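You operate a simulated robot arm through the tools that you are given. There is no shell and no other tool. Be economical: measure what you need, move in short steps, check, and stop when the job is done.

The job below is to be done with a simulated robot arm. You get a single attempt, and the scene is never put back.

Task
Press the bush flush into the silver roller and rack it.
Fine: shut the white latch over it first; lever back, latch open, roller in the green rack. Where these are worked on the way, their far stop is far enough and under half their travel is too little: white latch.

It is judged by the outcome, as a careful person would: the job done as asked, and still so three seconds after it is handed in. It fails if anything else is knocked over, pushed out of place, dropped, spilled or broken.

Robot
A 7-joint arm with a two-finger parallel gripper, fixed in place. Base frame: the origin is at the foot of the arm, x ahead of it, y to its left, z up; the work surface is at about z = 84. Units: cm, rad, N and s.
With the tool pointing down near the work surface it reaches from about 24 to 68 cm from the base axis. Its first joint turns from -1.152 to 1.152 rad. Payload 2.4 kg.
Tool frame: the origin (TCP) lies between the finger pads and is the grasp point; the fingertips stand 3 cm ahead of it; z points along the fingers, y is the line along which they close. The gripper opens to 9.4 cm. The fingers are 2.8 cm wide and 1 cm thick; the gripper's body (5 by 9.6 cm) begins 5.5 cm behind the TCP.
Orientation is that of the tool frame in the base frame, as a unit quaternion [x, y, z, w]. With the fingers straight down and closing along the base's y, the tool's x points along the base's -x, its y along +y and its z along -z.

Tools
- The arm moves only by the tool drive_tool. Its arguments are lists of equal length, an entry for each row: "rot": the turn, a rotation vector about the tool's x, y, z in units of 6 degrees (1.0 is 6 degrees), a list of three; "travel": the shift along the tool's x, y, z in units of 40 mm (1.0 is 40 mm), a list of three; "jaw": the opening in per cent of the stroke, from 0 (shut) to 100 (fully open). In form: {"rot": [[rx, ry, rz], ...], "travel": [[tx, ty, tz], ...], "jaw": [jaw, ...]}. A call has 1 to 20 rows; each row shifts and turns the commanded pose from where the row before left it, along the tool's axes as they then stand. A call with a number of a shift or a turn outside -1 to 1 is refused whole. A row lasts 0.2 s, in which the tool goes at most 5 cm and 0.15 rad; a call with a longer step from one row to the next is refused whole, and so is a gripper value outside its range. A pose out of reach is approached as far as the arm can. The call stops where the force on the tool passes 70 N (or 10 N more than at its start, if that is more) or the arm is blocked; 0.2 s more then pass. Each finger travels about 15.3 cm/s and halts on what it meets, pressing with about 41 N; the grip force reading is that of the motor and also rises with nothing between the fingers. The clock runs only during rows and for 0.2 s after the last one: add rows that do not move to give the fingers time. The reply holds the time, the measured pose of the TCP, the force on the tool along the base axes, the opening and the grip force, in the units named above and with some noise, with the torque about the TCP (base axes, N m) and any sound that the robot's microphone picked up.
- Cameras (640 x 400 px; columns grow to the right, rows downward): "scene" is fixed at [5.02, 50.05, 144.14]; the picture's right is [-0.43, -0.90, 0.00], its down [-0.54, 0.26, -0.80] and it looks along [0.72, -0.34, -0.60] (base axes); focal length 260 px, centre (320, 200). "wrist" rides on the gripper at [7.6, 1.4, -10.2] in the tool frame; the picture's right is [-0.18, 0.98, 0.00], its down [-0.75, -0.14, -0.64] and it looks along [-0.63, -0.12, 0.77] (tool axes); focal length 243 px, centre (320, 200). There is no depth. A picture from a camera that has moved, and an enlarged one, comes with that camera's place and axes in the base frame and with its lens. The place of the scene camera against the robot may be out by one fixed shift of up to 1.2 cm in any direction.
- get_image(camera): a new picture of that camera. No time passes.
- inspect(camera, box): a new picture of the part [left, top, right, bottom] of that camera's present view, enlarged. No time passes.
- close_job(): hands the job in; it is judged then, once.

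Work in short steps. Places have to be worked out from the pictures, the camera data and where the tool is seen: move nearer, look again, correct. Check each grasp and each placing, and mend what went wrong. You have 120 turns and 68 pictures in all, those below and enlarged ones among them. Open the gripper and draw the arm clear of the work before you hand the job in, unless the task says otherwise; then end with one line.

The tools are called after "Request:" by a JSON object that holds its "fn" and its "kwargs". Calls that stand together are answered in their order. drive_tool: Moves the arm, as the interface text tells. Its arguments: {"type":"object","properties":{"rot":{"type":"array"},"travel":{"type":"array"},"jaw":{"type":"array"}},"required":["rot","travel","jaw"]} The other tools are called the same way: get_image (camera) takes a picture; inspect (camera, box) takes an enlarged picture of a part of a camera's view; close_job () hands the job in.

At the start:

```text
clock: 0.0
position: [39.66, 21.99, 127.46]
ee_rot: [0.0, 1.0, -0.001, 0.0]
wrist_force: [0.5, 0.1, 0.4]
torque: [-0.01, -0.01, -0.04]
width: 9.42
gripper_force: 0.2
```

scene: 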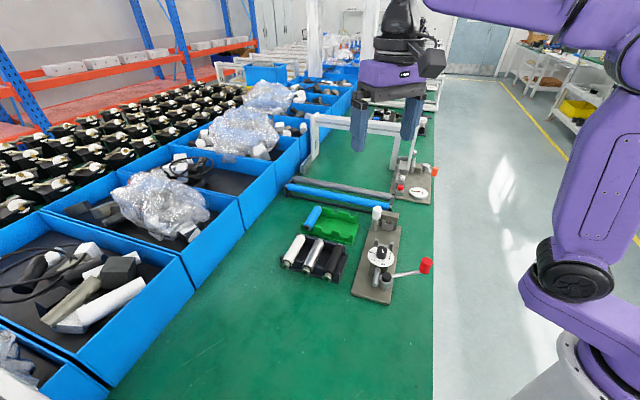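
wrist: 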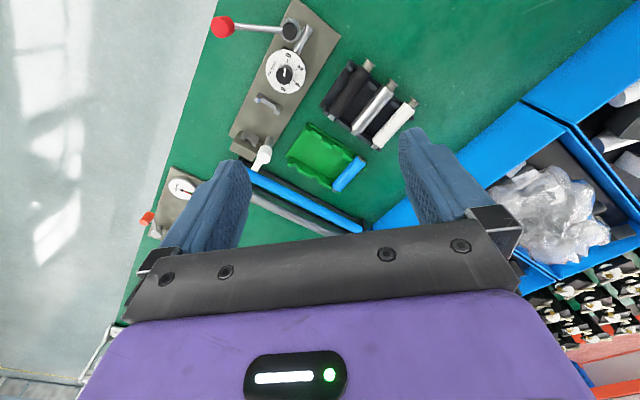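

I start by enlarging the work area in both views to see the press, rollers and racks.

Request:
{"fn": "inspect", "kwargs": {"camera": "scene", "box": [260, 180, 450, 310]}}

Request:
{"fn": "inspect", "kwargs": {"camera": "wrist", "box": [190, 0, 430, 150]}}

Request:
{"fn": "inspect", "kwargs": {"camera": "wrist", "box": [130, 90, 390, 250]}}

```text
3.08 times, centred on (355, 245) of scene
camera zoom: at [5.02, 50.05, 144.14], right [-0.43, -0.9, 0.0], down [-0.54, 0.26, -0.8], along [0.72, -0.34, -0.6], focal length 800 px, centre (212, 62)
```

zoom: 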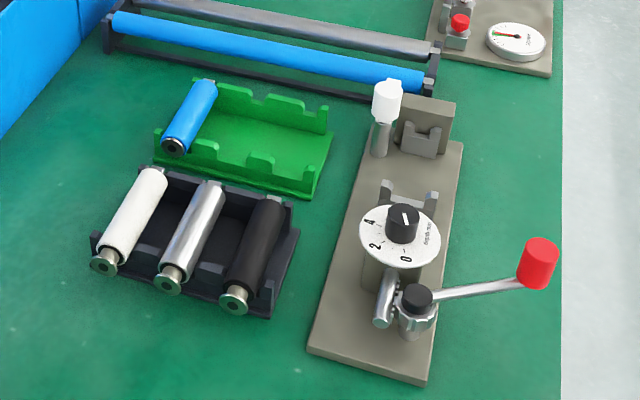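

```text
2.67 times, centred on (310, 75) of wrist
camera zoom: at [32.0, 23.42, 137.67], right [0.18, 0.98, 0.0], down [0.75, -0.14, 0.64], along [0.63, -0.12, -0.77], focal length 647 px, centre (347, 533)
```

zoom: 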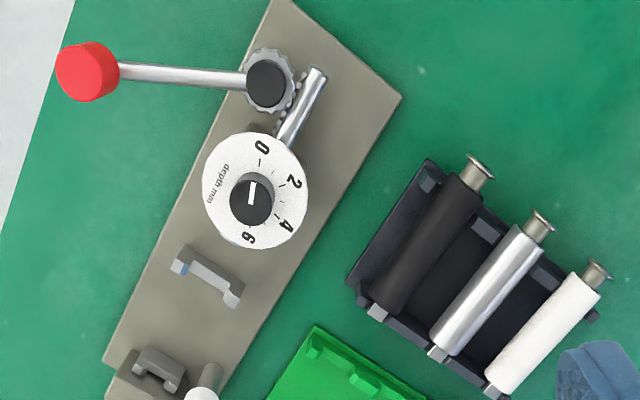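

```text
2.46 times, centred on (260, 170) of wrist
camera zoom: at [32.0, 23.42, 137.67], right [0.18, 0.98, 0.0], down [0.75, -0.14, 0.64], along [0.63, -0.12, -0.77], focal length 597 px, centre (468, 274)
```

zoom: 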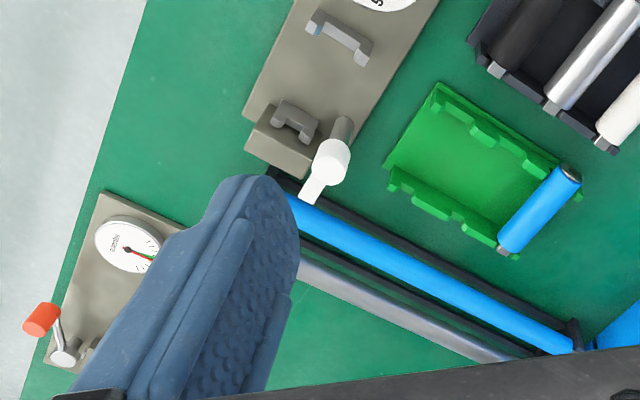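

The silver roller lies around (46..55, 35..27), parallel to the press axis, bush end towards the ram. I move down for a nearer look at the press.

Request:
{"fn": "drive_tool", "kwargs": {"rot": [[0, 0, 0], [0, 0, 0], [0, 0, 0], [0, 0, 0], [0, 0, 0], [0, 0, 0]], "travel": [[0.28, -0.333, 0.81], [0.28, -0.333, 0.81], [0.28, -0.333, 0.81], [0.28, -0.333, 0.81], [0.28, -0.333, 0.81], [0.28, -0.333, 0.81]], "jaw": [100, 100, 100, 100, 100, 100]}}

Request:
{"fn": "get_image", "kwargs": {"camera": "wrist"}}

```text
clock: 1.4
position: [32.78, 14.02, 107.74]
ee_rot: [0.0, 1.0, 0.0, 0.0]
wrist_force: [0.0, 0.1, 0.6]
torque: [-0.01, 0.03, 0.0]
width: 9.39
gripper_force: 0.1
```

```text
62 pictures are left
camera wrist: at [25.07, 15.41, 118.07], right [0.18, 0.98, 0.0], down [0.75, -0.14, 0.64], along [0.63, -0.12, -0.77], focal length 243 px, centre (320, 200)
```

wrist: 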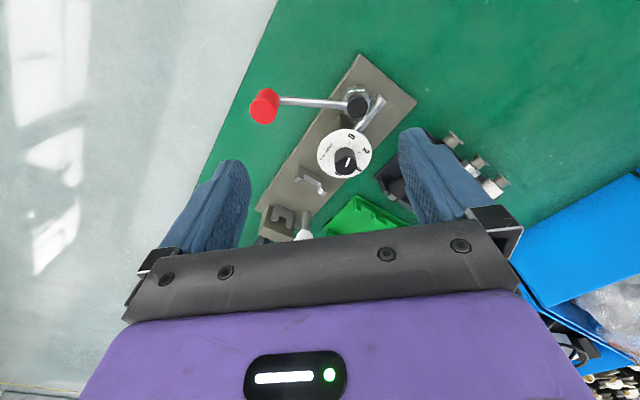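

Request:
{"fn": "inspect", "kwargs": {"camera": "wrist", "box": [240, 50, 420, 162]}}

Request:
{"fn": "inspect", "kwargs": {"camera": "wrist", "box": [240, 150, 400, 250]}}

```text
3.56 times, centred on (330, 106) of wrist
camera zoom: at [25.07, 15.41, 118.07], right [0.18, 0.98, 0.0], down [0.75, -0.14, 0.64], along [0.63, -0.12, -0.77], focal length 863 px, centre (284, 534)
```

zoom: 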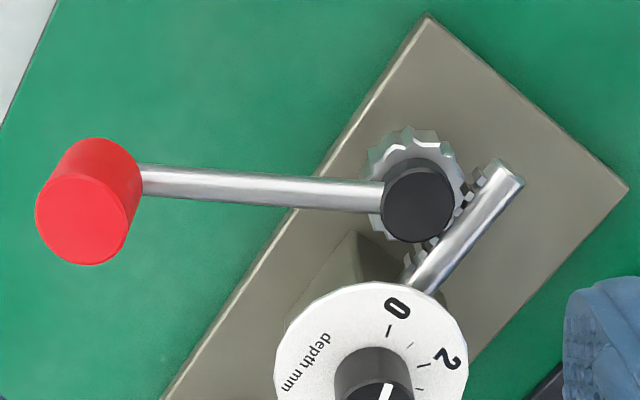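

```text
4.00 times, centred on (320, 200) of wrist
camera zoom: at [25.07, 15.41, 118.07], right [0.18, 0.98, 0.0], down [0.75, -0.14, 0.64], along [0.63, -0.12, -0.77], focal length 970 px, centre (320, 200)
```

zoom: 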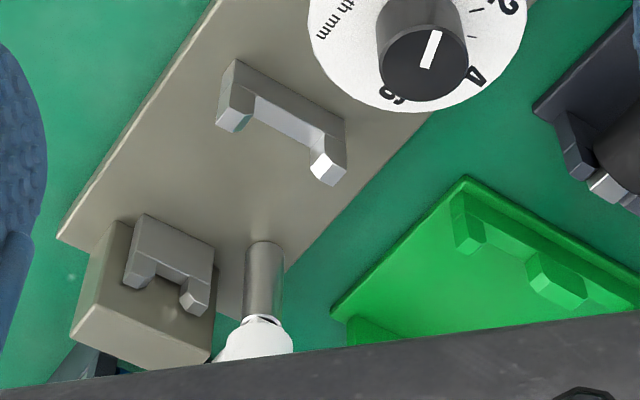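

Request:
{"fn": "inspect", "kwargs": {"camera": "scene", "box": [355, 195, 415, 235]}}

Request:
{"fn": "inspect", "kwargs": {"camera": "scene", "box": [350, 235, 440, 295]}}

Request:
{"fn": "inspect", "kwargs": {"camera": "scene", "box": [270, 195, 370, 285]}}

```text
10.00 times, centred on (385, 215) of scene
camera zoom: at [5.02, 50.05, 144.14], right [-0.43, -0.9, 0.0], down [-0.54, 0.26, -0.8], along [0.72, -0.34, -0.6], focal length 2599 px, centre (-330, 50)
```

zoom: 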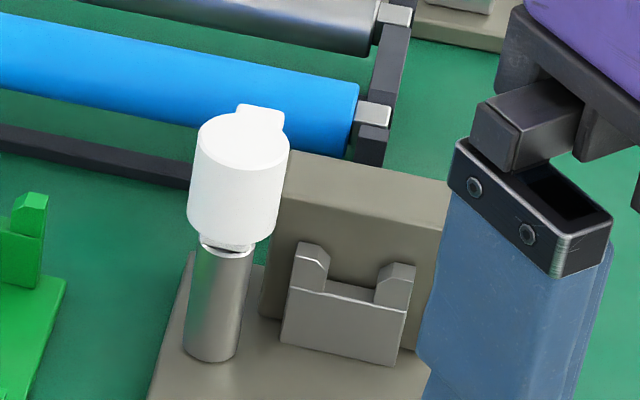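

```text
6.67 times, centred on (395, 265) of scene
camera zoom: at [5.02, 50.05, 144.14], right [-0.43, -0.9, 0.0], down [-0.54, 0.26, -0.8], along [0.72, -0.34, -0.6], focal length 1732 px, centre (-180, -233)
```

zoom: 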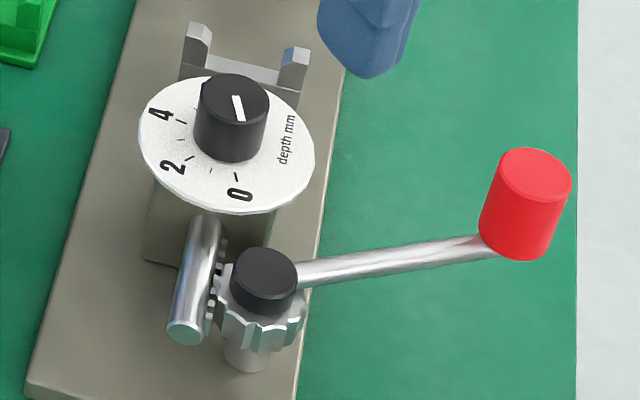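

```text
4.44 times, centred on (320, 240) of scene
camera zoom: at [5.02, 50.05, 144.14], right [-0.43, -0.9, 0.0], down [-0.54, 0.26, -0.8], along [0.72, -0.34, -0.6], focal length 1155 px, centre (320, 22)
```

zoom: 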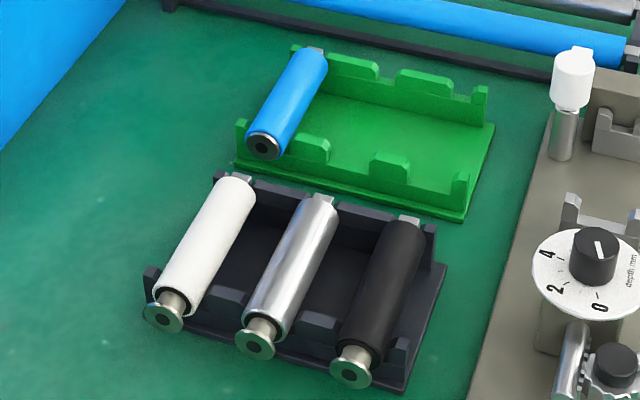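

The depth knob points at 0 (flush), the latch tab points along the press axis (open). I move above the silver roller, with the tool turned so that the jaws close across the roller.

Request:
{"fn": "drive_tool", "kwargs": {"rot": [[0, 0, 0], [0, 0, 0], [0, 0, 0], [0, 0, 0], [0, 0, 0], [0, 0, 0], [0, 0, 1], [0, 0, 1], [0, 0, 1], [0, 0, 1], [0, 0, 1], [0, 0, 1], [0, 0, 1]], "travel": [[-0.75, 0.69, 0], [-0.75, 0.69, 0], [-0.75, 0.69, 0], [-0.75, 0.69, 0], [-0.75, 0.69, 0], [-0.75, 0.69, 0], [0, 0, 0], [0, 0, 0], [0, 0, 0], [0, 0, 0], [0, 0, 0], [0, 0, 0], [0, 0, 0]], "jaw": [100, 100, 100, 100, 100, 100, 100, 100, 100, 100, 100, 100, 100]}}

Request:
{"fn": "get_image", "kwargs": {"camera": "wrist"}}

```text
clock: 4.2
position: [51.09, 30.46, 108.02]
ee_rot: [0.359, 0.933, 0.0, 0.0]
wrist_force: [-0.2, 0.0, 0.6]
torque: [0.03, -0.01, -0.01]
width: 9.39
gripper_force: 0.1
```

```text
56 pictures are left
camera wrist: at [46.17, 36.72, 118.25], right [0.8, 0.61, 0.0], down [0.46, -0.61, 0.64], along [0.39, -0.51, -0.77], focal length 243 px, centre (320, 200)
```

wrist: 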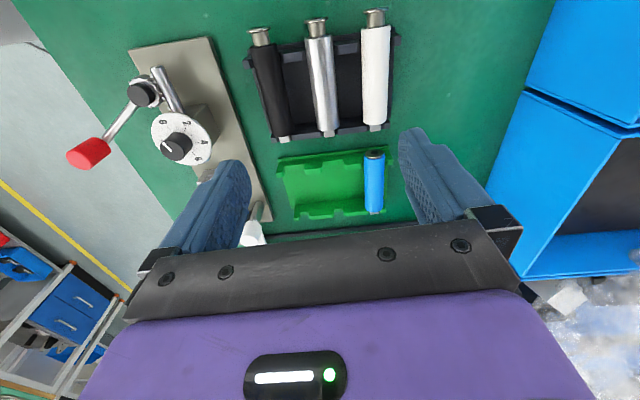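

Request:
{"fn": "inspect", "kwargs": {"camera": "wrist", "box": [240, 0, 420, 112]}}

Request:
{"fn": "inspect", "kwargs": {"camera": "wrist", "box": [240, 110, 420, 222]}}

Request:
{"fn": "inspect", "kwargs": {"camera": "wrist", "box": [60, 30, 280, 168]}}

```text
3.56 times, centred on (330, 56) of wrist
camera zoom: at [46.17, 36.72, 118.25], right [0.8, 0.61, 0.0], down [0.46, -0.61, 0.64], along [0.39, -0.51, -0.77], focal length 863 px, centre (284, 712)
```

zoom: 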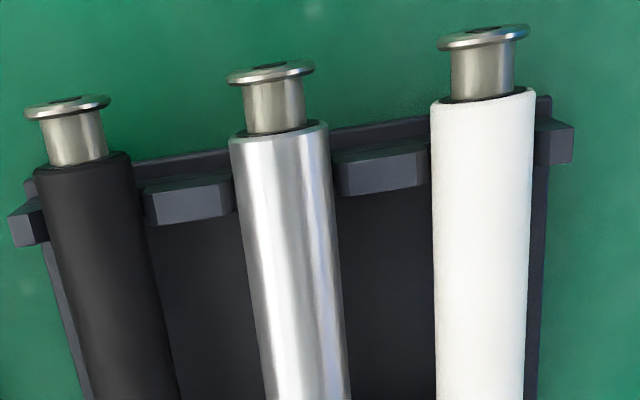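

```text
3.56 times, centred on (330, 166) of wrist
camera zoom: at [46.17, 36.72, 118.25], right [0.8, 0.61, 0.0], down [0.46, -0.61, 0.64], along [0.39, -0.51, -0.77], focal length 863 px, centre (284, 321)
```

zoom: 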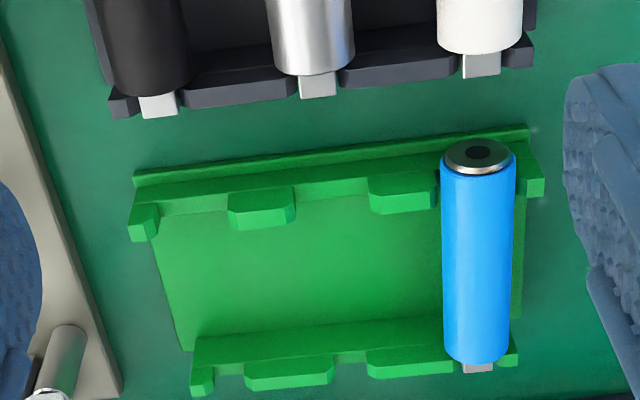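

```text
2.90 times, centred on (170, 99) of wrist
camera zoom: at [46.17, 36.72, 118.25], right [0.8, 0.61, 0.0], down [0.46, -0.61, 0.64], along [0.39, -0.51, -0.77], focal length 703 px, centre (755, 493)
```

zoom: 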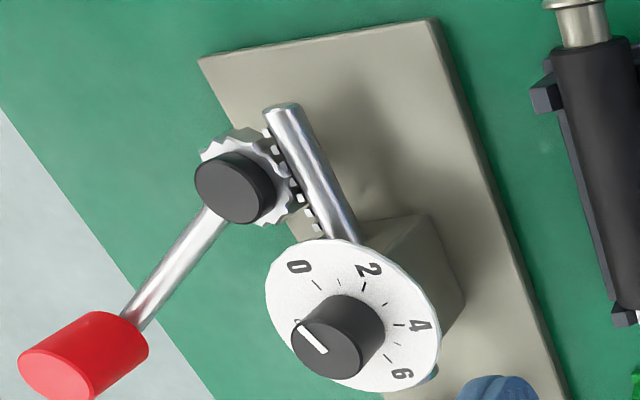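

Roller axis is at about -45°, centre near (51.6, 30.5), axis z ≈ 86, pitch 6 cm, diameter ≈ 2.9. I align and descend partway with jaws at about 5.4 cm.

Request:
{"fn": "drive_tool", "kwargs": {"rot": [[0, 0, 0.5], [0, 0, 0], [0, 0, 0], [0, 0, 0], [0, 0, 0]], "travel": [[-0.104, 0.094, 0], [0, 0, 0.8], [0, 0, 0.8], [0, 0, 0.8], [0, 0, 0.8]], "jaw": [57, 57, 57, 57, 57]}}

Request:
{"fn": "get_image", "kwargs": {"camera": "wrist"}}

Request:
{"fn": "inspect", "kwargs": {"camera": "scene", "box": [260, 180, 400, 290]}}

```text
clock: 5.4
position: [51.62, 30.42, 94.99]
ee_rot: [0.383, 0.924, -0.001, 0.0]
wrist_force: [-0.2, -0.1, 0.2]
torque: [-0.01, -0.01, 0.0]
width: 5.32
gripper_force: 0.0
```

```text
52 pictures are left
camera wrist: at [47.14, 36.94, 105.3], right [0.82, 0.57, 0.0], down [0.43, -0.63, 0.64], along [0.36, -0.53, -0.77], focal length 243 px, centre (320, 200)
```

wrist: 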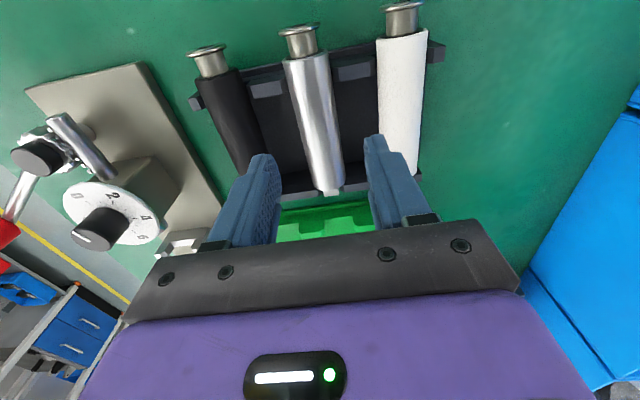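

```text
3.64 times, centred on (330, 235) of scene
camera zoom: at [5.02, 50.05, 144.14], right [-0.43, -0.9, 0.0], down [-0.54, 0.26, -0.8], along [0.72, -0.34, -0.6], focal length 945 px, centre (284, 73)
```

zoom: 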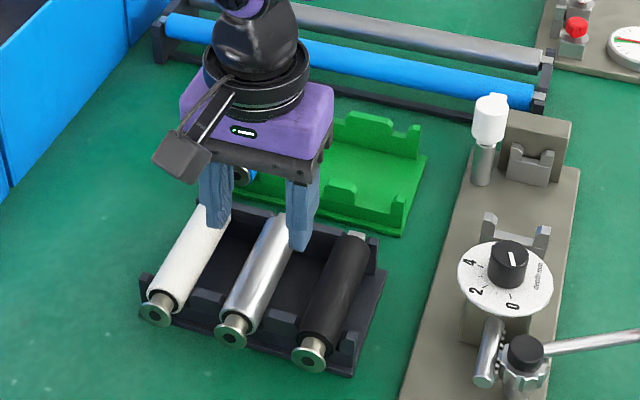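

Alignment across the roller agrees within 3 mm. I go down to z≈88 and close.

Request:
{"fn": "drive_tool", "kwargs": {"rot": [[0, 0, 0], [0, 0, 0], [0, 0, 0], [0, 0, 0]], "travel": [[0, 0, 0.5], [0, 0, 0.5], [0, 0, 0.4], [0, 0, 0.35]], "jaw": [57, 57, 57, 57]}}

Request:
{"fn": "get_image", "kwargs": {"camera": "wrist"}}

```text
clock: 6.4
position: [51.48, 30.57, 88.13]
ee_rot: [0.382, 0.924, 0.0, 0.0]
wrist_force: [-0.4, 0.7, 0.9]
torque: [0.01, 0.0, 0.01]
width: 5.36
gripper_force: 0.0
```

```text
50 pictures are left
camera wrist: at [47.02, 37.05, 98.4], right [0.82, 0.57, 0.0], down [0.43, -0.63, 0.64], along [0.36, -0.53, -0.77], focal length 243 px, centre (320, 200)
```

wrist: 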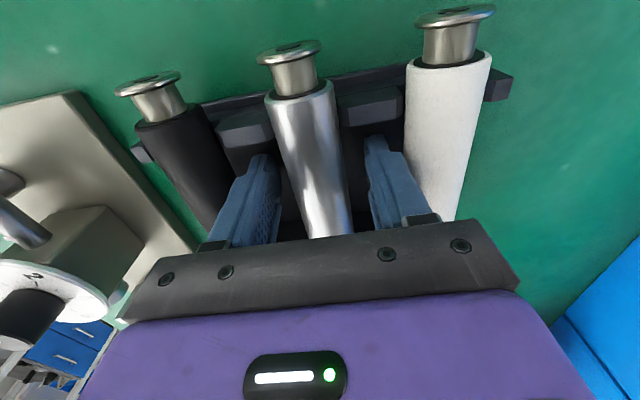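

Fingers straddle the silver roller; closing.

Request:
{"fn": "drive_tool", "kwargs": {"rot": [[0, 0, 0], [0, 0, 0], [0, 0, 0]], "travel": [[0, 0, 0], [0, 0, 0], [0, 0, 0]], "jaw": [10, 10, 10]}}

```text
clock: 7.2
position: [51.47, 30.7, 88.16]
ee_rot: [0.383, 0.924, 0.0, 0.0]
wrist_force: [0.9, 0.1, -0.7]
torque: [0.03, 0.01, -0.01]
width: 3.24
gripper_force: 40.8
```

Gripped at 3.24 cm. Lifting 8 cm straight up and checking.

Request:
{"fn": "drive_tool", "kwargs": {"rot": [[0, 0, 0], [0, 0, 0], [0, 0, 0], [0, 0, 0], [0, 0, 0]], "travel": [[0, 0, -0.3], [0, 0, -0.5], [0, 0, -0.6], [0, 0, -0.6], [0, 0, 0]], "jaw": [10, 10, 10, 10, 10]}}

Request:
{"fn": "get_image", "kwargs": {"camera": "wrist"}}

Request:
{"fn": "inspect", "kwargs": {"camera": "scene", "box": [260, 180, 440, 300]}}

```text
clock: 8.4
position: [51.52, 30.48, 96.19]
ee_rot: [0.383, 0.924, 0.0, 0.0]
wrist_force: [-0.1, -0.1, -1.9]
torque: [0.0, 0.01, 0.02]
width: 3.27
gripper_force: 40.7
```

```text
49 pictures are left
camera wrist: at [47.1, 36.94, 106.48], right [0.82, 0.57, 0.0], down [0.43, -0.63, 0.64], along [0.36, -0.53, -0.77], focal length 243 px, centre (320, 200)
```

wrist: 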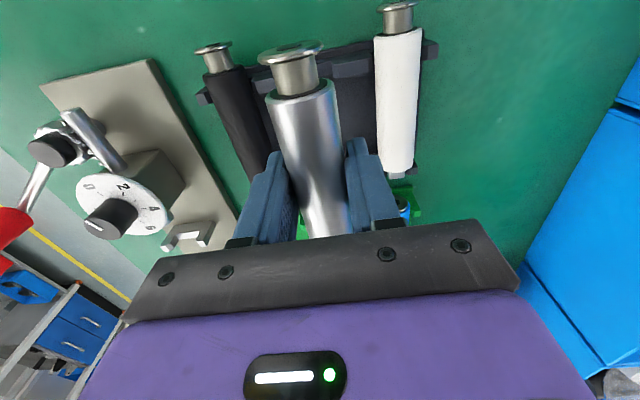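

```text
3.33 times, centred on (350, 240) of scene
camera zoom: at [5.02, 50.05, 144.14], right [-0.43, -0.9, 0.0], down [-0.54, 0.26, -0.8], along [0.72, -0.34, -0.6], focal length 866 px, centre (220, 67)
```

zoom: 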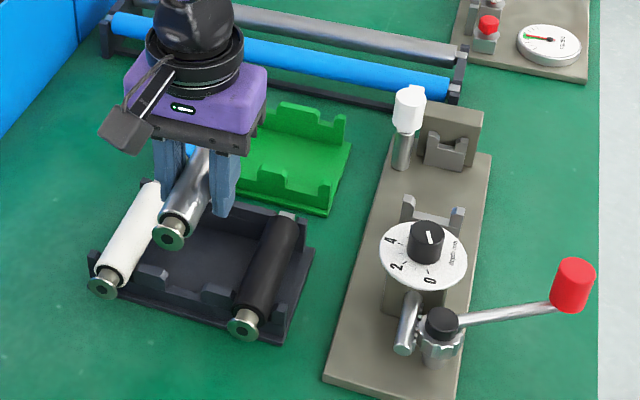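

Roller is held level (near body end 4.8 cm from TCP, bush sticks out ~1.6 cm, square tenon at the other end). I now move to a viewpoint above the press to measure the anvil, latch post and saddle.

Request:
{"fn": "drive_tool", "kwargs": {"rot": [[0, 0, 0], [0, 0, 0], [0, 0, 0], [0, 0, 0], [0, 0, 0], [0, 0, 0]], "travel": [[0, -0.4, -0.6], [0, -0.7, -0.55], [0, -0.7, -0.55], [0, -0.7, -0.55], [0, -0.7, -0.5], [0, 0, 0]], "jaw": [10, 10, 10, 10, 10, 10]}}

Request:
{"fn": "get_image", "kwargs": {"camera": "wrist"}}

```text
clock: 9.8
position: [42.7, 21.44, 107.01]
ee_rot: [0.382, 0.924, 0.0, 0.0]
wrist_force: [-0.4, 0.4, -3.0]
torque: [-0.01, 0.0, 0.0]
width: 3.27
gripper_force: 40.8
```

```text
47 pictures are left
camera wrist: at [38.26, 27.82, 117.33], right [0.82, 0.57, 0.0], down [0.43, -0.63, 0.64], along [0.36, -0.53, -0.77], focal length 243 px, centre (320, 200)
```

wrist: 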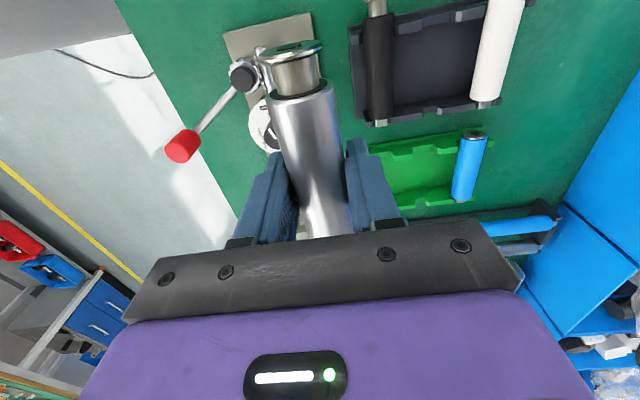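

The press is hidden from here, so I'll use the earlier measurements: press line at x+y≈56.5, anvil cradle front at s≈34.2 (s=(x−y)/√2), saddle at s≈26, post at s≈33. I move the roller to hover over the press and look.

Request:
{"fn": "drive_tool", "kwargs": {"rot": [[0, 0, 0], [0, 0, 0], [0, 0, 0], [0, 0, 0], [0, 0, 0], [0, 0, 0], [0, 0, 0]], "travel": [[-0.84, -0.34, 0], [-0.84, -0.34, 0], [-0.84, -0.34, 0], [-0.84, -0.33, 0], [0, 0, 0.8], [0, 0, 0.8], [0, 0, 0.8]], "jaw": [10, 10, 10, 10, 10, 10, 10]}}

Request:
{"fn": "get_image", "kwargs": {"camera": "wrist"}}

Request:
{"fn": "inspect", "kwargs": {"camera": "scene", "box": [330, 170, 450, 300]}}

```text
clock: 11.4
position: [48.06, 8.21, 97.58]
ee_rot: [0.382, 0.924, 0.0, 0.0]
wrist_force: [-0.5, 0.3, -2.2]
torque: [-0.01, 0.0, -0.01]
width: 3.27
gripper_force: 41.1
```

```text
46 pictures are left
camera wrist: at [43.62, 14.71, 107.81], right [0.82, 0.57, 0.0], down [0.43, -0.63, 0.64], along [0.36, -0.53, -0.77], focal length 243 px, centre (320, 200)
```

wrist: 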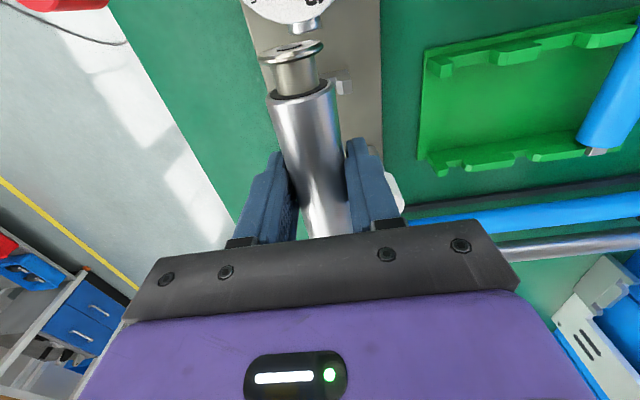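

```text
3.08 times, centred on (390, 235) of scene
camera zoom: at [5.02, 50.05, 144.14], right [-0.43, -0.9, 0.0], down [-0.54, 0.26, -0.8], along [0.72, -0.34, -0.6], focal length 800 px, centre (105, 92)
```

zoom: 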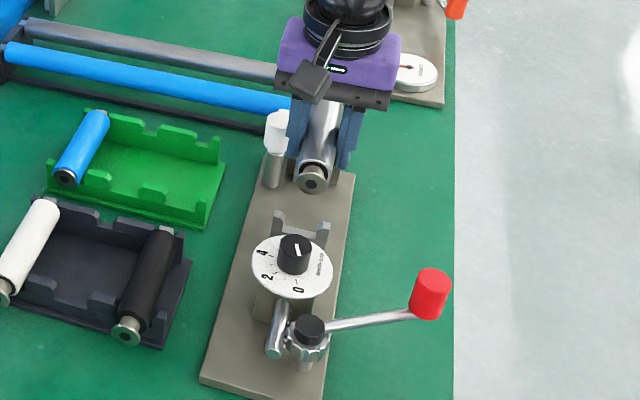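

Request:
{"fn": "inspect", "kwargs": {"camera": "wrist", "box": [230, 0, 410, 112]}}

Request:
{"fn": "inspect", "kwargs": {"camera": "wrist", "box": [330, 100, 490, 200]}}

```text
3.56 times, centred on (320, 56) of wrist
camera zoom: at [43.62, 14.71, 107.81], right [0.82, 0.57, 0.0], down [0.43, -0.63, 0.64], along [0.36, -0.53, -0.77], focal length 863 px, centre (320, 712)
```

zoom: 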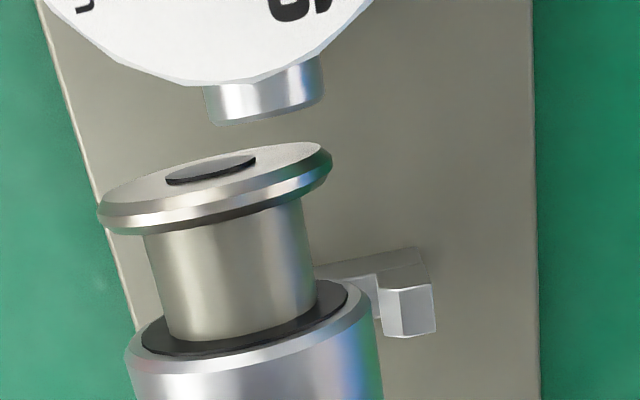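

```text
4.00 times, centred on (410, 150) of wrist
camera zoom: at [43.62, 14.71, 107.81], right [0.82, 0.57, 0.0], down [0.43, -0.63, 0.64], along [0.36, -0.53, -0.77], focal length 970 px, centre (-40, 400)
```

zoom: 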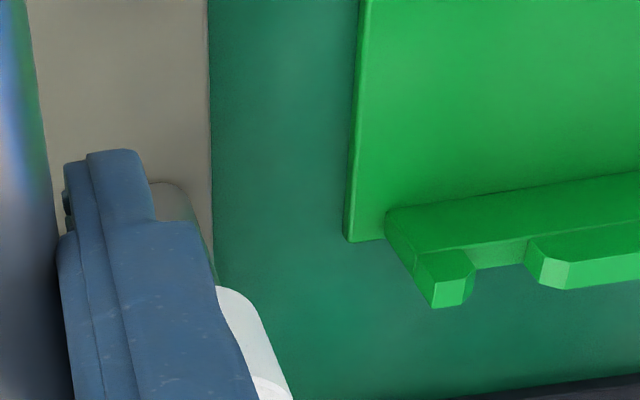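

Ram tip is at s≈21.9 on line n≈39.86, so the roller is in line; it must go 0.9 cm toward the anvil so the flange clears the ram. I shift and lower to just above the cradles.

Request:
{"fn": "drive_tool", "kwargs": {"rot": [[0, 0, 0], [0, 0, 0], [0, 0, 0], [0, 0, 0]], "travel": [[-0.23, 0.02, 0], [0, 0, 0.6], [0, 0, 0.6], [0, 0, 0.4]], "jaw": [10, 10, 10, 10]}}

Request:
{"fn": "inspect", "kwargs": {"camera": "wrist", "box": [230, 0, 410, 112]}}

Request:
{"fn": "inspect", "kwargs": {"camera": "scene", "box": [350, 180, 430, 240]}}

```text
clock: 12.4
position: [48.85, 7.46, 91.2]
ee_rot: [0.383, 0.924, 0.0, 0.0]
wrist_force: [-0.6, 0.7, -2.5]
torque: [-0.01, -0.01, 0.0]
width: 3.27
gripper_force: 40.9
```

```text
3.56 times, centred on (320, 56) of wrist
camera zoom: at [44.37, 13.85, 101.4], right [0.82, 0.57, 0.0], down [0.43, -0.63, 0.64], along [0.36, -0.53, -0.77], focal length 863 px, centre (320, 712)
```

zoom: 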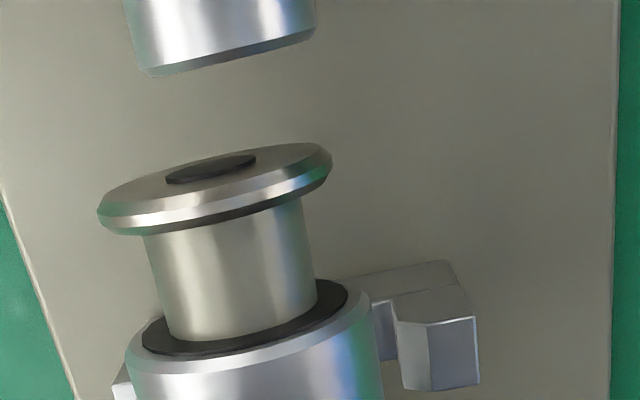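

```text
6.67 times, centred on (390, 210) of scene
camera zoom: at [5.02, 50.05, 144.14], right [-0.43, -0.9, 0.0], down [-0.54, 0.26, -0.8], along [0.72, -0.34, -0.6], focal length 1732 px, centre (-147, 133)
```

zoom: 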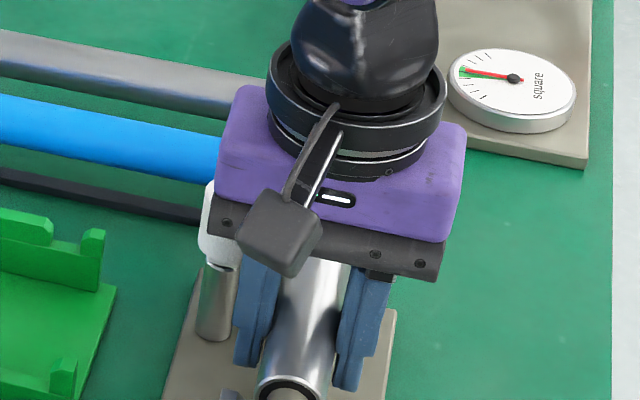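

Everything clears; I correct 2 mm sideways and lower in small steps while watching the force.

Request:
{"fn": "drive_tool", "kwargs": {"rot": [[0, 0, 0], [0, 0, 0], [0, 0, 0], [0, 0, 0]], "travel": [[0, 0.05, 0], [0, 0, 0.15], [0, 0, 0.15], [0, 0, 0]], "jaw": [10, 10, 10, 10]}}

Request:
{"fn": "get_image", "kwargs": {"camera": "wrist"}}

```text
clock: 13.4
position: [49.13, 7.65, 90.08]
ee_rot: [0.383, 0.924, 0.0, 0.0]
wrist_force: [-0.2, 0.6, -1.6]
torque: [0.0, 0.01, -0.02]
width: 3.28
gripper_force: 41.2
```

```text
40 pictures are left
camera wrist: at [44.59, 14.07, 100.29], right [0.82, 0.57, 0.0], down [0.43, -0.63, 0.64], along [0.36, -0.53, -0.77], focal length 243 px, centre (320, 200)
```

wrist: 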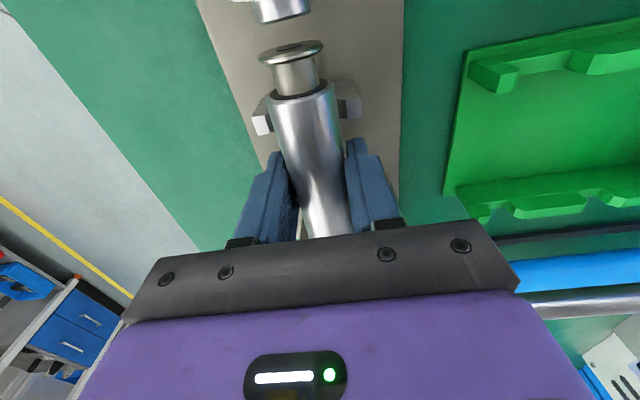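

Roller is centred between the saddle prongs. Lowering further in small steps.

Request:
{"fn": "drive_tool", "kwargs": {"rot": [[0, 0, 0], [0, 0, 0], [0, 0, 0], [0, 0, 0]], "travel": [[0, 0, 0.1], [0, 0, 0.1], [0, 0, 0.1], [0, 0, 0]], "jaw": [10, 10, 10, 10]}}

```text
clock: 14.4
position: [48.96, 7.63, 88.99]
ee_rot: [0.383, 0.924, 0.001, 0.0]
wrist_force: [-12.0, -1.6, 44.7]
torque: [0.07, 0.29, -0.11]
width: 3.25
gripper_force: 40.5
```

Contact at z≈89.0 with 45 N; I look whether it is seated or resting on a prong.

Request:
{"fn": "inspect", "kwargs": {"camera": "wrist", "box": [230, 0, 410, 112]}}

Request:
{"fn": "inspect", "kwargs": {"camera": "scene", "box": [350, 200, 430, 260]}}

```text
3.56 times, centred on (320, 56) of wrist
camera zoom: at [44.55, 14.11, 99.21], right [0.82, 0.57, 0.0], down [0.43, -0.63, 0.64], along [0.36, -0.53, -0.77], focal length 863 px, centre (320, 712)
```

zoom: 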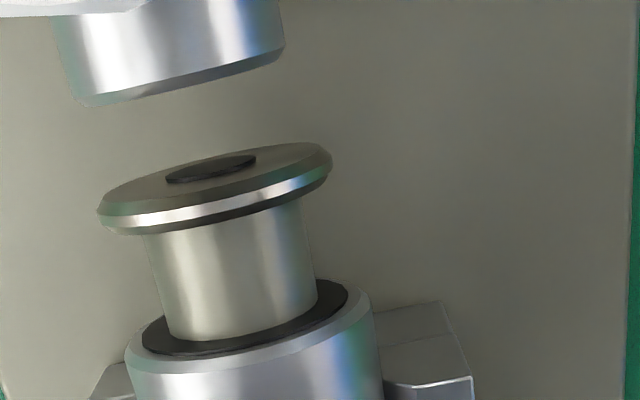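

```text
6.67 times, centred on (390, 230) of scene
camera zoom: at [4.91, 50.03, 144.15], right [-0.43, -0.9, 0.0], down [-0.54, 0.26, -0.8], along [0.72, -0.34, -0.6], focal length 1732 px, centre (-147, 0)
```

zoom: 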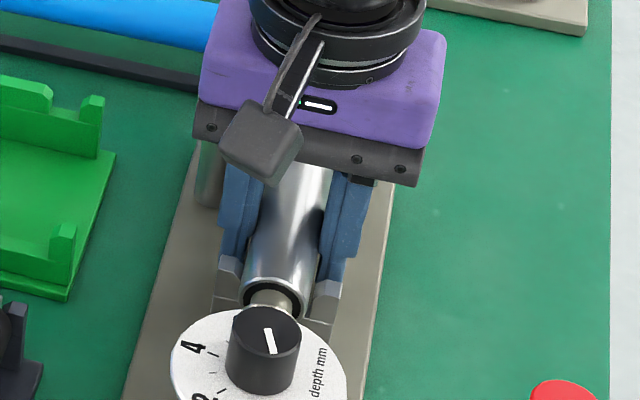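

Forces balanced about the TCP and the roller sits between the prongs, concentric with the ram: seated. I ease off, open and rise.

Request:
{"fn": "drive_tool", "kwargs": {"rot": [[0, 0, 0], [0, 0, 0], [0, 0, 0], [0, 0, 0], [0, 0, 0], [0, 0, 0], [0, 0, 0], [0, 0, 0]], "travel": [[0, 0, -0.03], [0, 0, 0], [0, 0, 0], [0, 0, -0.4], [0, 0, -0.8], [0, 0, -0.8], [0, 0, -0.8], [0, 0, -0.8]], "jaw": [30, 50, 50, 50, 50, 50, 50, 50]}}

Request:
{"fn": "inspect", "kwargs": {"camera": "scene", "box": [350, 200, 430, 260]}}

Request:
{"fn": "get_image", "kwargs": {"camera": "wrist"}}

```text
clock: 16.2
position: [49.0, 7.69, 103.19]
ee_rot: [0.383, 0.924, 0.0, 0.0]
wrist_force: [-0.3, 1.1, -1.0]
torque: [-0.02, -0.02, 0.01]
width: 4.69
gripper_force: 0.0
```

```text
6.67 times, centred on (390, 230) of scene
camera zoom: at [5.02, 50.05, 144.14], right [-0.43, -0.9, 0.0], down [-0.54, 0.26, -0.8], along [0.72, -0.34, -0.6], focal length 1732 px, centre (-147, 0)
```

zoom: 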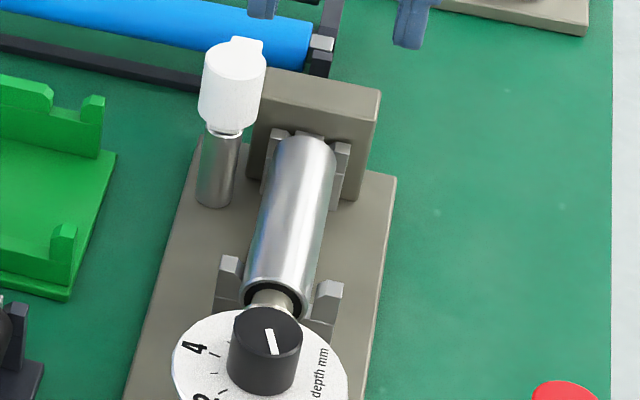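

```text
36 pictures are left
camera wrist: at [44.44, 14.14, 113.56], right [0.82, 0.57, 0.0], down [0.43, -0.63, 0.64], along [0.36, -0.53, -0.77], focal length 243 px, centre (320, 200)
```

wrist: 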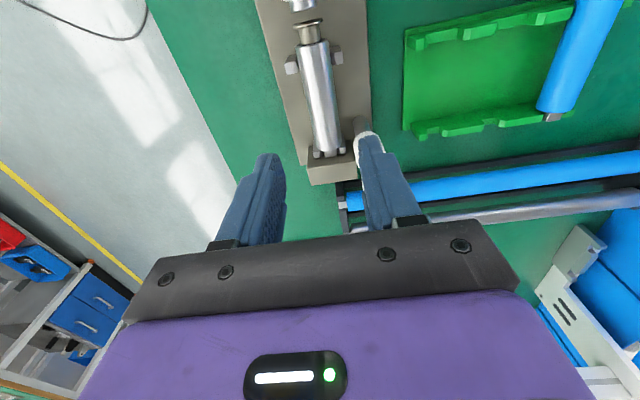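

Roller sits in saddle and tenon cradle. Next the latch: I put the gripper above the white cap (≈(54.45, 7.4)), then look before going down.

Request:
{"fn": "drive_tool", "kwargs": {"rot": [[0, 0, 0], [0, 0, 0], [0, 0, 0]], "travel": [[-0.5, 0.455, 0], [-0.51, 0.455, 0], [0, 0, 0.9]], "jaw": [60, 60, 60]}}

Request:
{"fn": "get_image", "kwargs": {"camera": "wrist"}}

Request:
{"fn": "inspect", "kwargs": {"camera": "scene", "box": [350, 180, 430, 240]}}

```text
clock: 17.0
position: [54.35, 7.52, 99.7]
ee_rot: [0.381, 0.924, 0.001, 0.0]
wrist_force: [-0.4, 0.6, -0.2]
torque: [0.01, 0.01, 0.03]
width: 5.65
gripper_force: 0.0
```

```text
35 pictures are left
camera wrist: at [49.91, 13.99, 109.9], right [0.82, 0.57, 0.0], down [0.43, -0.63, 0.64], along [0.36, -0.53, -0.77], focal length 243 px, centre (320, 200)
```

wrist: 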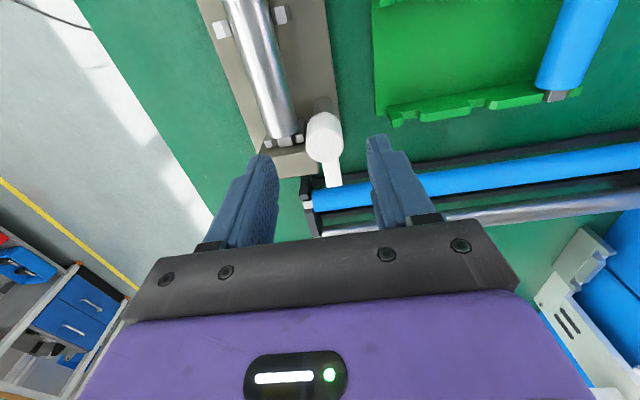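

```text
6.67 times, centred on (390, 210) of scene
camera zoom: at [5.02, 50.05, 144.14], right [-0.43, -0.9, 0.0], down [-0.54, 0.26, -0.8], along [0.72, -0.34, -0.6], focal length 1732 px, centre (-147, 133)
```

zoom: 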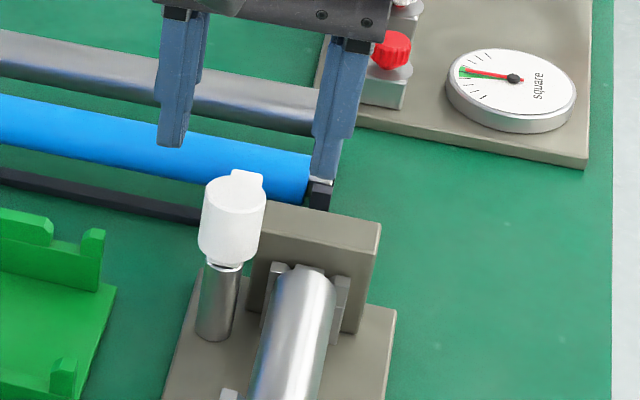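

Request:
{"fn": "inspect", "kwargs": {"camera": "wrist", "box": [260, 90, 390, 200]}}

```text
3.64 times, centred on (325, 145) of wrist
camera zoom: at [49.91, 13.99, 109.9], right [0.82, 0.57, 0.0], down [0.43, -0.63, 0.64], along [0.36, -0.53, -0.77], focal length 882 px, centre (302, 400)
```

zoom: 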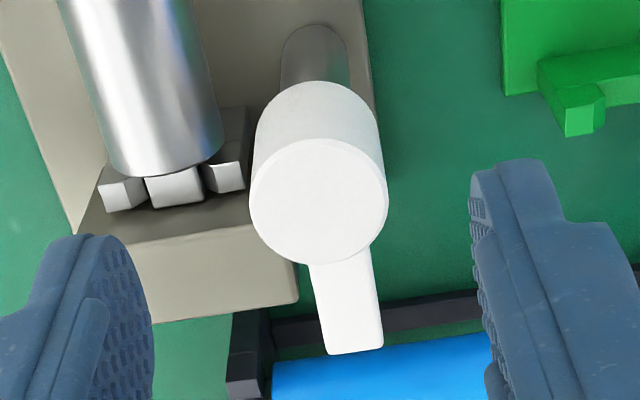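

The cap is a 2.6 cm knob with the latch arm below its top, pointing along the axis. I lower to TCP z≈94.2 (tips above the block) and close on the cap.

Request:
{"fn": "drive_tool", "kwargs": {"rot": [[0, 0, 0], [0, 0, 0], [0, 0, 0], [0, 0, 0], [0, 0, 0], [0, 0, 0]], "travel": [[-0.04, 0.03, 0.45], [0, 0, 0.5], [0, 0, 0.43], [0, 0, 0], [0, 0, 0], [0, 0, 0]], "jaw": [60, 60, 60, 10, 10, 10]}}

```text
clock: 18.4
position: [54.66, 7.58, 94.08]
ee_rot: [0.382, 0.924, 0.001, 0.001]
wrist_force: [8.2, 2.1, -5.6]
torque: [-0.26, -0.51, 0.08]
width: 2.91
gripper_force: 45.2
```

Gripped at 2.9 cm. I turn clockwise 30° first and check readings.

Request:
{"fn": "drive_tool", "kwargs": {"rot": [[0, 0, 1], [0, 0, 1], [0, 0, 1], [0, 0, 1], [0, 0, 1]], "travel": [[0, 0.02, 0], [0, 0, 0], [0, 0, 0], [0, 0, 0], [0, 0, 0]], "jaw": [10, 10, 10, 10, 10]}}

Request:
{"fn": "inspect", "kwargs": {"camera": "scene", "box": [350, 180, 430, 240]}}

```text
clock: 19.6
position: [55.06, 7.43, 94.11]
ee_rot: [0.61, 0.792, 0.002, 0.002]
wrist_force: [23.0, 9.1, -12.3]
torque: [0.33, 0.95, 0.08]
width: 2.73
gripper_force: 45.1
```

```text
6.67 times, centred on (390, 210) of scene
camera zoom: at [5.11, 50.08, 144.13], right [-0.43, -0.9, 0.0], down [-0.54, 0.26, -0.8], along [0.72, -0.34, -0.6], focal length 1732 px, centre (-147, 133)
```

zoom: 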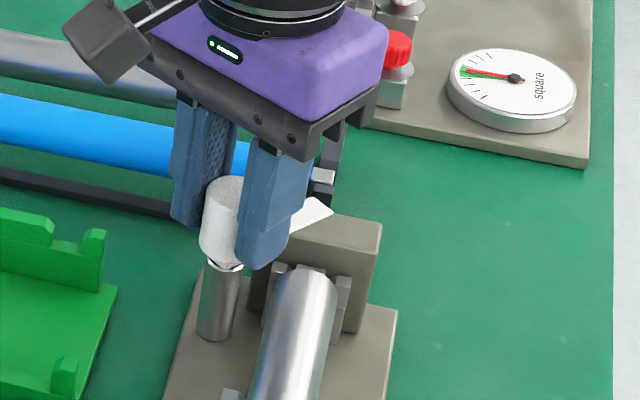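

The latch arm turns with the cap. I trim the lateral offset and turn on another 30°.

Request:
{"fn": "drive_tool", "kwargs": {"rot": [[0, 0, 0], [0, 0, 1], [0, 0, 1], [0, 0, 1], [0, 0, 1], [0, 0, 1]], "travel": [[0, 0.08, 0], [0, 0, 0], [0, 0, 0], [0, 0, 0], [0, 0, 0], [0, 0, 0]], "jaw": [10, 10, 10, 10, 10, 10]}}

```text
clock: 21.0
position: [55.12, 7.46, 94.23]
ee_rot: [0.794, 0.608, 0.0, 0.0]
wrist_force: [7.4, -0.7, -13.3]
torque: [-0.36, -0.7, 0.0]
width: 2.73
gripper_force: 45.2
```

Good, forces are low. Another 30°.

Request:
{"fn": "drive_tool", "kwargs": {"rot": [[0, 0, 1], [0, 0, 1], [0, 0, 1], [0, 0, 1], [0, 0, 1]], "travel": [[0, 0, 0], [0, 0, 0], [0, 0, 0], [0, 0, 0], [0, 0, 0]], "jaw": [10, 10, 10, 10, 10]}}

Request:
{"fn": "inspect", "kwargs": {"camera": "scene", "box": [350, 180, 430, 240]}}

```text
clock: 22.2
position: [55.3, 7.38, 94.31]
ee_rot: [0.924, 0.382, 0.003, 0.001]
wrist_force: [20.2, -9.7, -4.7]
torque: [0.07, 0.73, 0.57]
width: 2.77
gripper_force: 45.0
```

```text
6.67 times, centred on (390, 210) of scene
camera zoom: at [5.09, 50.02, 144.15], right [-0.43, -0.9, 0.0], down [-0.54, 0.26, -0.8], along [0.72, -0.34, -0.6], focal length 1732 px, centre (-147, 133)
```

zoom: 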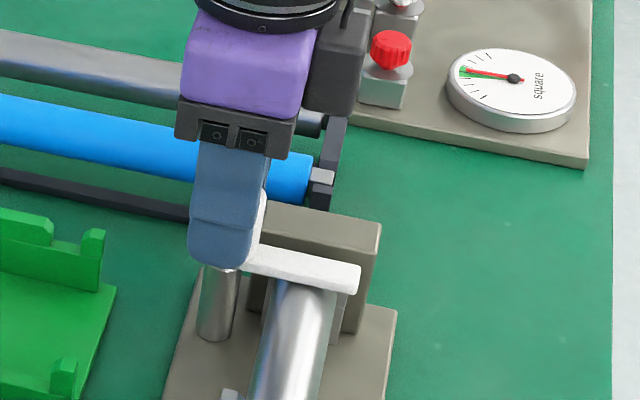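

Latch arm now lies across the roller and the torque (0.57 N m) shows the stop. I open and rise.

Request:
{"fn": "drive_tool", "kwargs": {"rot": [[0, 0, 0], [0, 0, 0], [0, 0, 0], [0, 0, 0], [0, 0, 0]], "travel": [[0, 0, 0], [0, 0, 0], [0, 0, -0.5], [0, 0, -0.8], [0, 0, -0.8]], "jaw": [50, 60, 60, 60, 60]}}

Request:
{"fn": "inspect", "kwargs": {"camera": "scene", "box": [330, 190, 450, 300]}}

```text
clock: 23.4
position: [54.86, 7.58, 102.48]
ee_rot: [0.924, 0.383, 0.0, 0.0]
wrist_force: [-0.4, 0.2, -0.1]
torque: [0.04, -0.02, -0.01]
width: 5.63
gripper_force: 0.1
```

```text
3.64 times, centred on (390, 245) of scene
camera zoom: at [5.02, 50.05, 144.14], right [-0.43, -0.9, 0.0], down [-0.54, 0.26, -0.8], along [0.72, -0.34, -0.6], focal length 945 px, centre (66, 36)
```

zoom: 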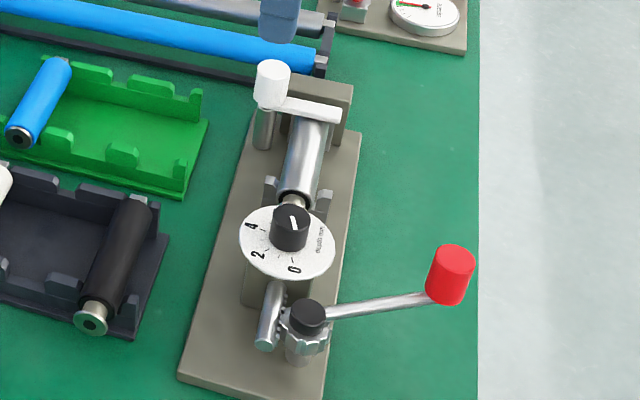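

Latch is shut. Lever knob is at about (33.3, 7.65), top z≈92, pivot at (35.4, 17.7), radius 10.3; it must turn clockwise to drive the ram. I turn the tool counter-clockwise 213° so it can follow the lever.

Request:
{"fn": "drive_tool", "kwargs": {"rot": [[0, 0, -1], [0, 0, -1], [0, 0, -1], [0, 0, -1], [0, 0, -1], [0, 0, -1], [0, 0, -1], [0, 0, -1], [0, 0, -1], [0, 0, -1], [0, 0, -1], [0, 0, -1], [0, 0, -1], [0, 0, -1], [0, 0, -1], [0, 0, -1], [0, 0, -1], [0, 0, -1]], "travel": [[0, 0, -0.1], [0, 0, -0.1], [0, 0, -0.1], [0, 0, 0], [0, 0, 0], [0, 0, 0], [0, 0, 0], [0, 0, 0], [0, 0, 0], [0, 0, 0], [0, 0, 0], [0, 0, 0], [0, 0, 0], [0, 0, 0], [0, 0, 0], [0, 0, 0], [0, 0, 0], [0, 0, 0]], "jaw": [60, 60, 60, 60, 60, 60, 60, 60, 60, 60, 60, 60, 60, 60, 60, 60, 60, 60]}}

Request:
{"fn": "drive_tool", "kwargs": {"rot": [[0, 0, -1], [0, 0, -1], [0, 0, -1], [0, 0, -1], [0, 0, -1], [0, 0, -1], [0, 0, -1], [0, 0, -1], [0, 0, -1], [0, 0, -1], [0, 0, -1], [0, 0, -1], [0, 0, -1], [0, 0, -1], [0, 0, -1], [0, 0, -1], [0, 0, -1], [0, 0, -0.5]], "travel": [[0, 0, 0], [0, 0, 0], [0, 0, 0], [0, 0, 0], [0, 0, 0], [0, 0, 0], [0, 0, 0], [0, 0, 0], [0, 0, 0], [0, 0, 0], [0, 0, 0], [0, 0, 0], [0, 0, 0], [0, 0, 0], [0, 0, 0], [0, 0, 0], [0, 0, 0], [0, 0, 0]], "jaw": [60, 60, 60, 60, 60, 60, 60, 60, 60, 60, 60, 60, 60, 60, 60, 60, 60, 60]}}

```text
clock: 27.2
position: [55.08, 7.54, 103.78]
ee_rot: [0.232, 0.973, 0.0, 0.0]
wrist_force: [0.7, 0.8, -0.2]
torque: [0.0, 0.03, 0.02]
width: 5.62
gripper_force: 0.1
```

```text
clock: 31.0
position: [55.01, 7.73, 103.72]
ee_rot: [-0.631, 0.776, 0.0, 0.001]
wrist_force: [-0.3, 0.0, -0.1]
torque: [-0.02, -0.03, 0.0]
width: 5.64
gripper_force: 0.1
```

Request:
{"fn": "drive_tool", "kwargs": {"rot": [[0, 0, 0], [0, 0, 0], [0, 0, 0], [0, 0, 0], [0, 0, 0], [0, 0, 0], [0, 0, 0]], "travel": [[0.19, 0.884, 0], [0.19, 0.884, 0], [0.19, 0.884, 0], [0.19, 0.884, 0], [0.19, 0.884, 0], [0.19, 0.884, 0], [0, 0, 0.8]], "jaw": [60, 60, 60, 60, 60, 60, 60]}}

Request:
{"fn": "get_image", "kwargs": {"camera": "wrist"}}

```text
clock: 32.6
position: [33.29, 7.31, 100.73]
ee_rot: [-0.629, 0.777, 0.0, 0.0]
wrist_force: [-0.3, 0.8, 0.3]
torque: [-0.01, -0.01, 0.0]
width: 5.65
gripper_force: 0.0
```

```text
29 pictures are left
camera wrist: at [30.12, 0.28, 110.97], right [-0.92, 0.38, 0.0], down [0.29, 0.71, 0.64], along [0.25, 0.59, -0.77], focal length 243 px, centre (320, 200)
```

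wrist: 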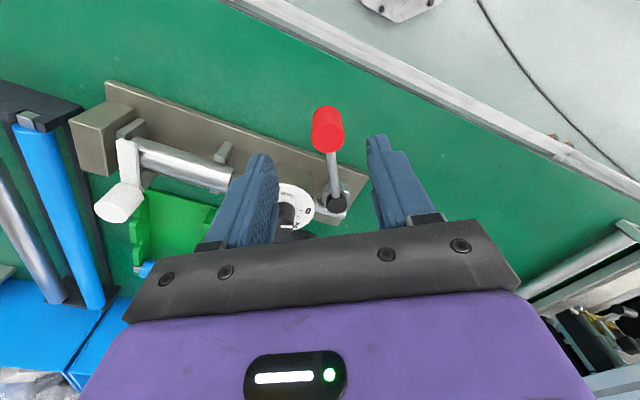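

Knob refined to (32.9, 8.0), top z≈93.4; pivot (35.3, 17.5), radius ≈9.8. I align, go down to z≈92 and close on the knob.

Request:
{"fn": "drive_tool", "kwargs": {"rot": [[0, 0, 0.4], [0, 0, 0], [0, 0, 0], [0, 0, 0], [0, 0, 0], [0, 0, 0], [0, 0, 0]], "travel": [[-0.148, 0.131, 0], [0, 0, 0.8], [0, 0, 0.7], [0, 0, 0.68], [0, 0, 0], [0, 0, 0], [0, 0, 0]], "jaw": [60, 60, 60, 60, 10, 10, 10]}}

Request:
{"fn": "inspect", "kwargs": {"camera": "wrist", "box": [140, 60, 420, 240]}}

```text
clock: 34.2
position: [32.86, 8.16, 91.75]
ee_rot: [-0.614, 0.789, 0.0, -0.001]
wrist_force: [-10.4, 3.2, -5.5]
torque: [0.42, -1.11, 0.19]
width: 2.58
gripper_force: 44.7
```

```text
2.22 times, centred on (280, 150) of wrist
camera zoom: at [29.53, 1.14, 102.02], right [-0.91, 0.42, 0.0], down [0.32, 0.7, 0.64], along [0.27, 0.58, -0.77], focal length 539 px, centre (409, 311)
```

zoom: 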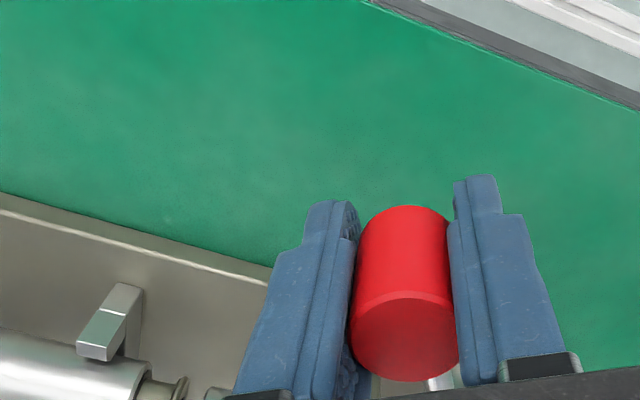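

Knob firmly gripped. I swing the lever clockwise 30° along its arc and read the forces.

Request:
{"fn": "drive_tool", "kwargs": {"rot": [[0, 0, 1], [0, 0, 1], [0, 0, 1], [0, 0, 1], [0, 0, 1]], "travel": [[-0.0133, 0.2535, 0], [-0.0133, 0.2535, 0], [-0.0133, 0.2535, 0], [-0.0133, 0.2535, 0], [-0.0133, 0.2535, 0]], "jaw": [10, 10, 10, 10, 10]}}

Request:
{"fn": "inspect", "kwargs": {"camera": "scene", "box": [340, 210, 450, 310]}}

```text
clock: 35.4
position: [28.57, 10.51, 91.7]
ee_rot: [-0.388, 0.922, -0.001, -0.001]
wrist_force: [-4.1, -4.5, -27.4]
torque: [-0.75, -0.21, 0.05]
width: 2.6
gripper_force: 45.3
```

```text
4.00 times, centred on (395, 260) of scene
camera zoom: at [5.03, 50.05, 144.14], right [-0.43, -0.9, 0.0], down [-0.54, 0.26, -0.8], along [0.72, -0.34, -0.6], focal length 1040 px, centre (20, -40)
```

zoom: 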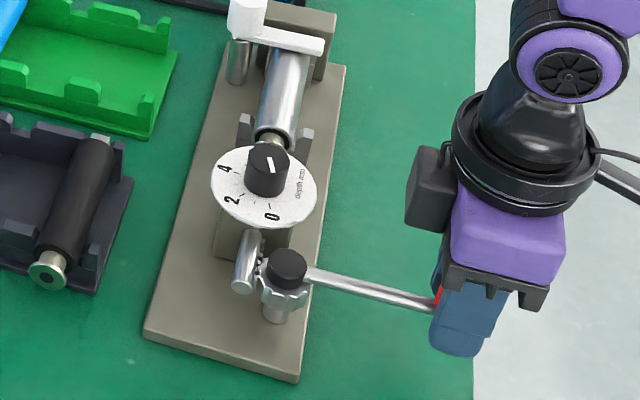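

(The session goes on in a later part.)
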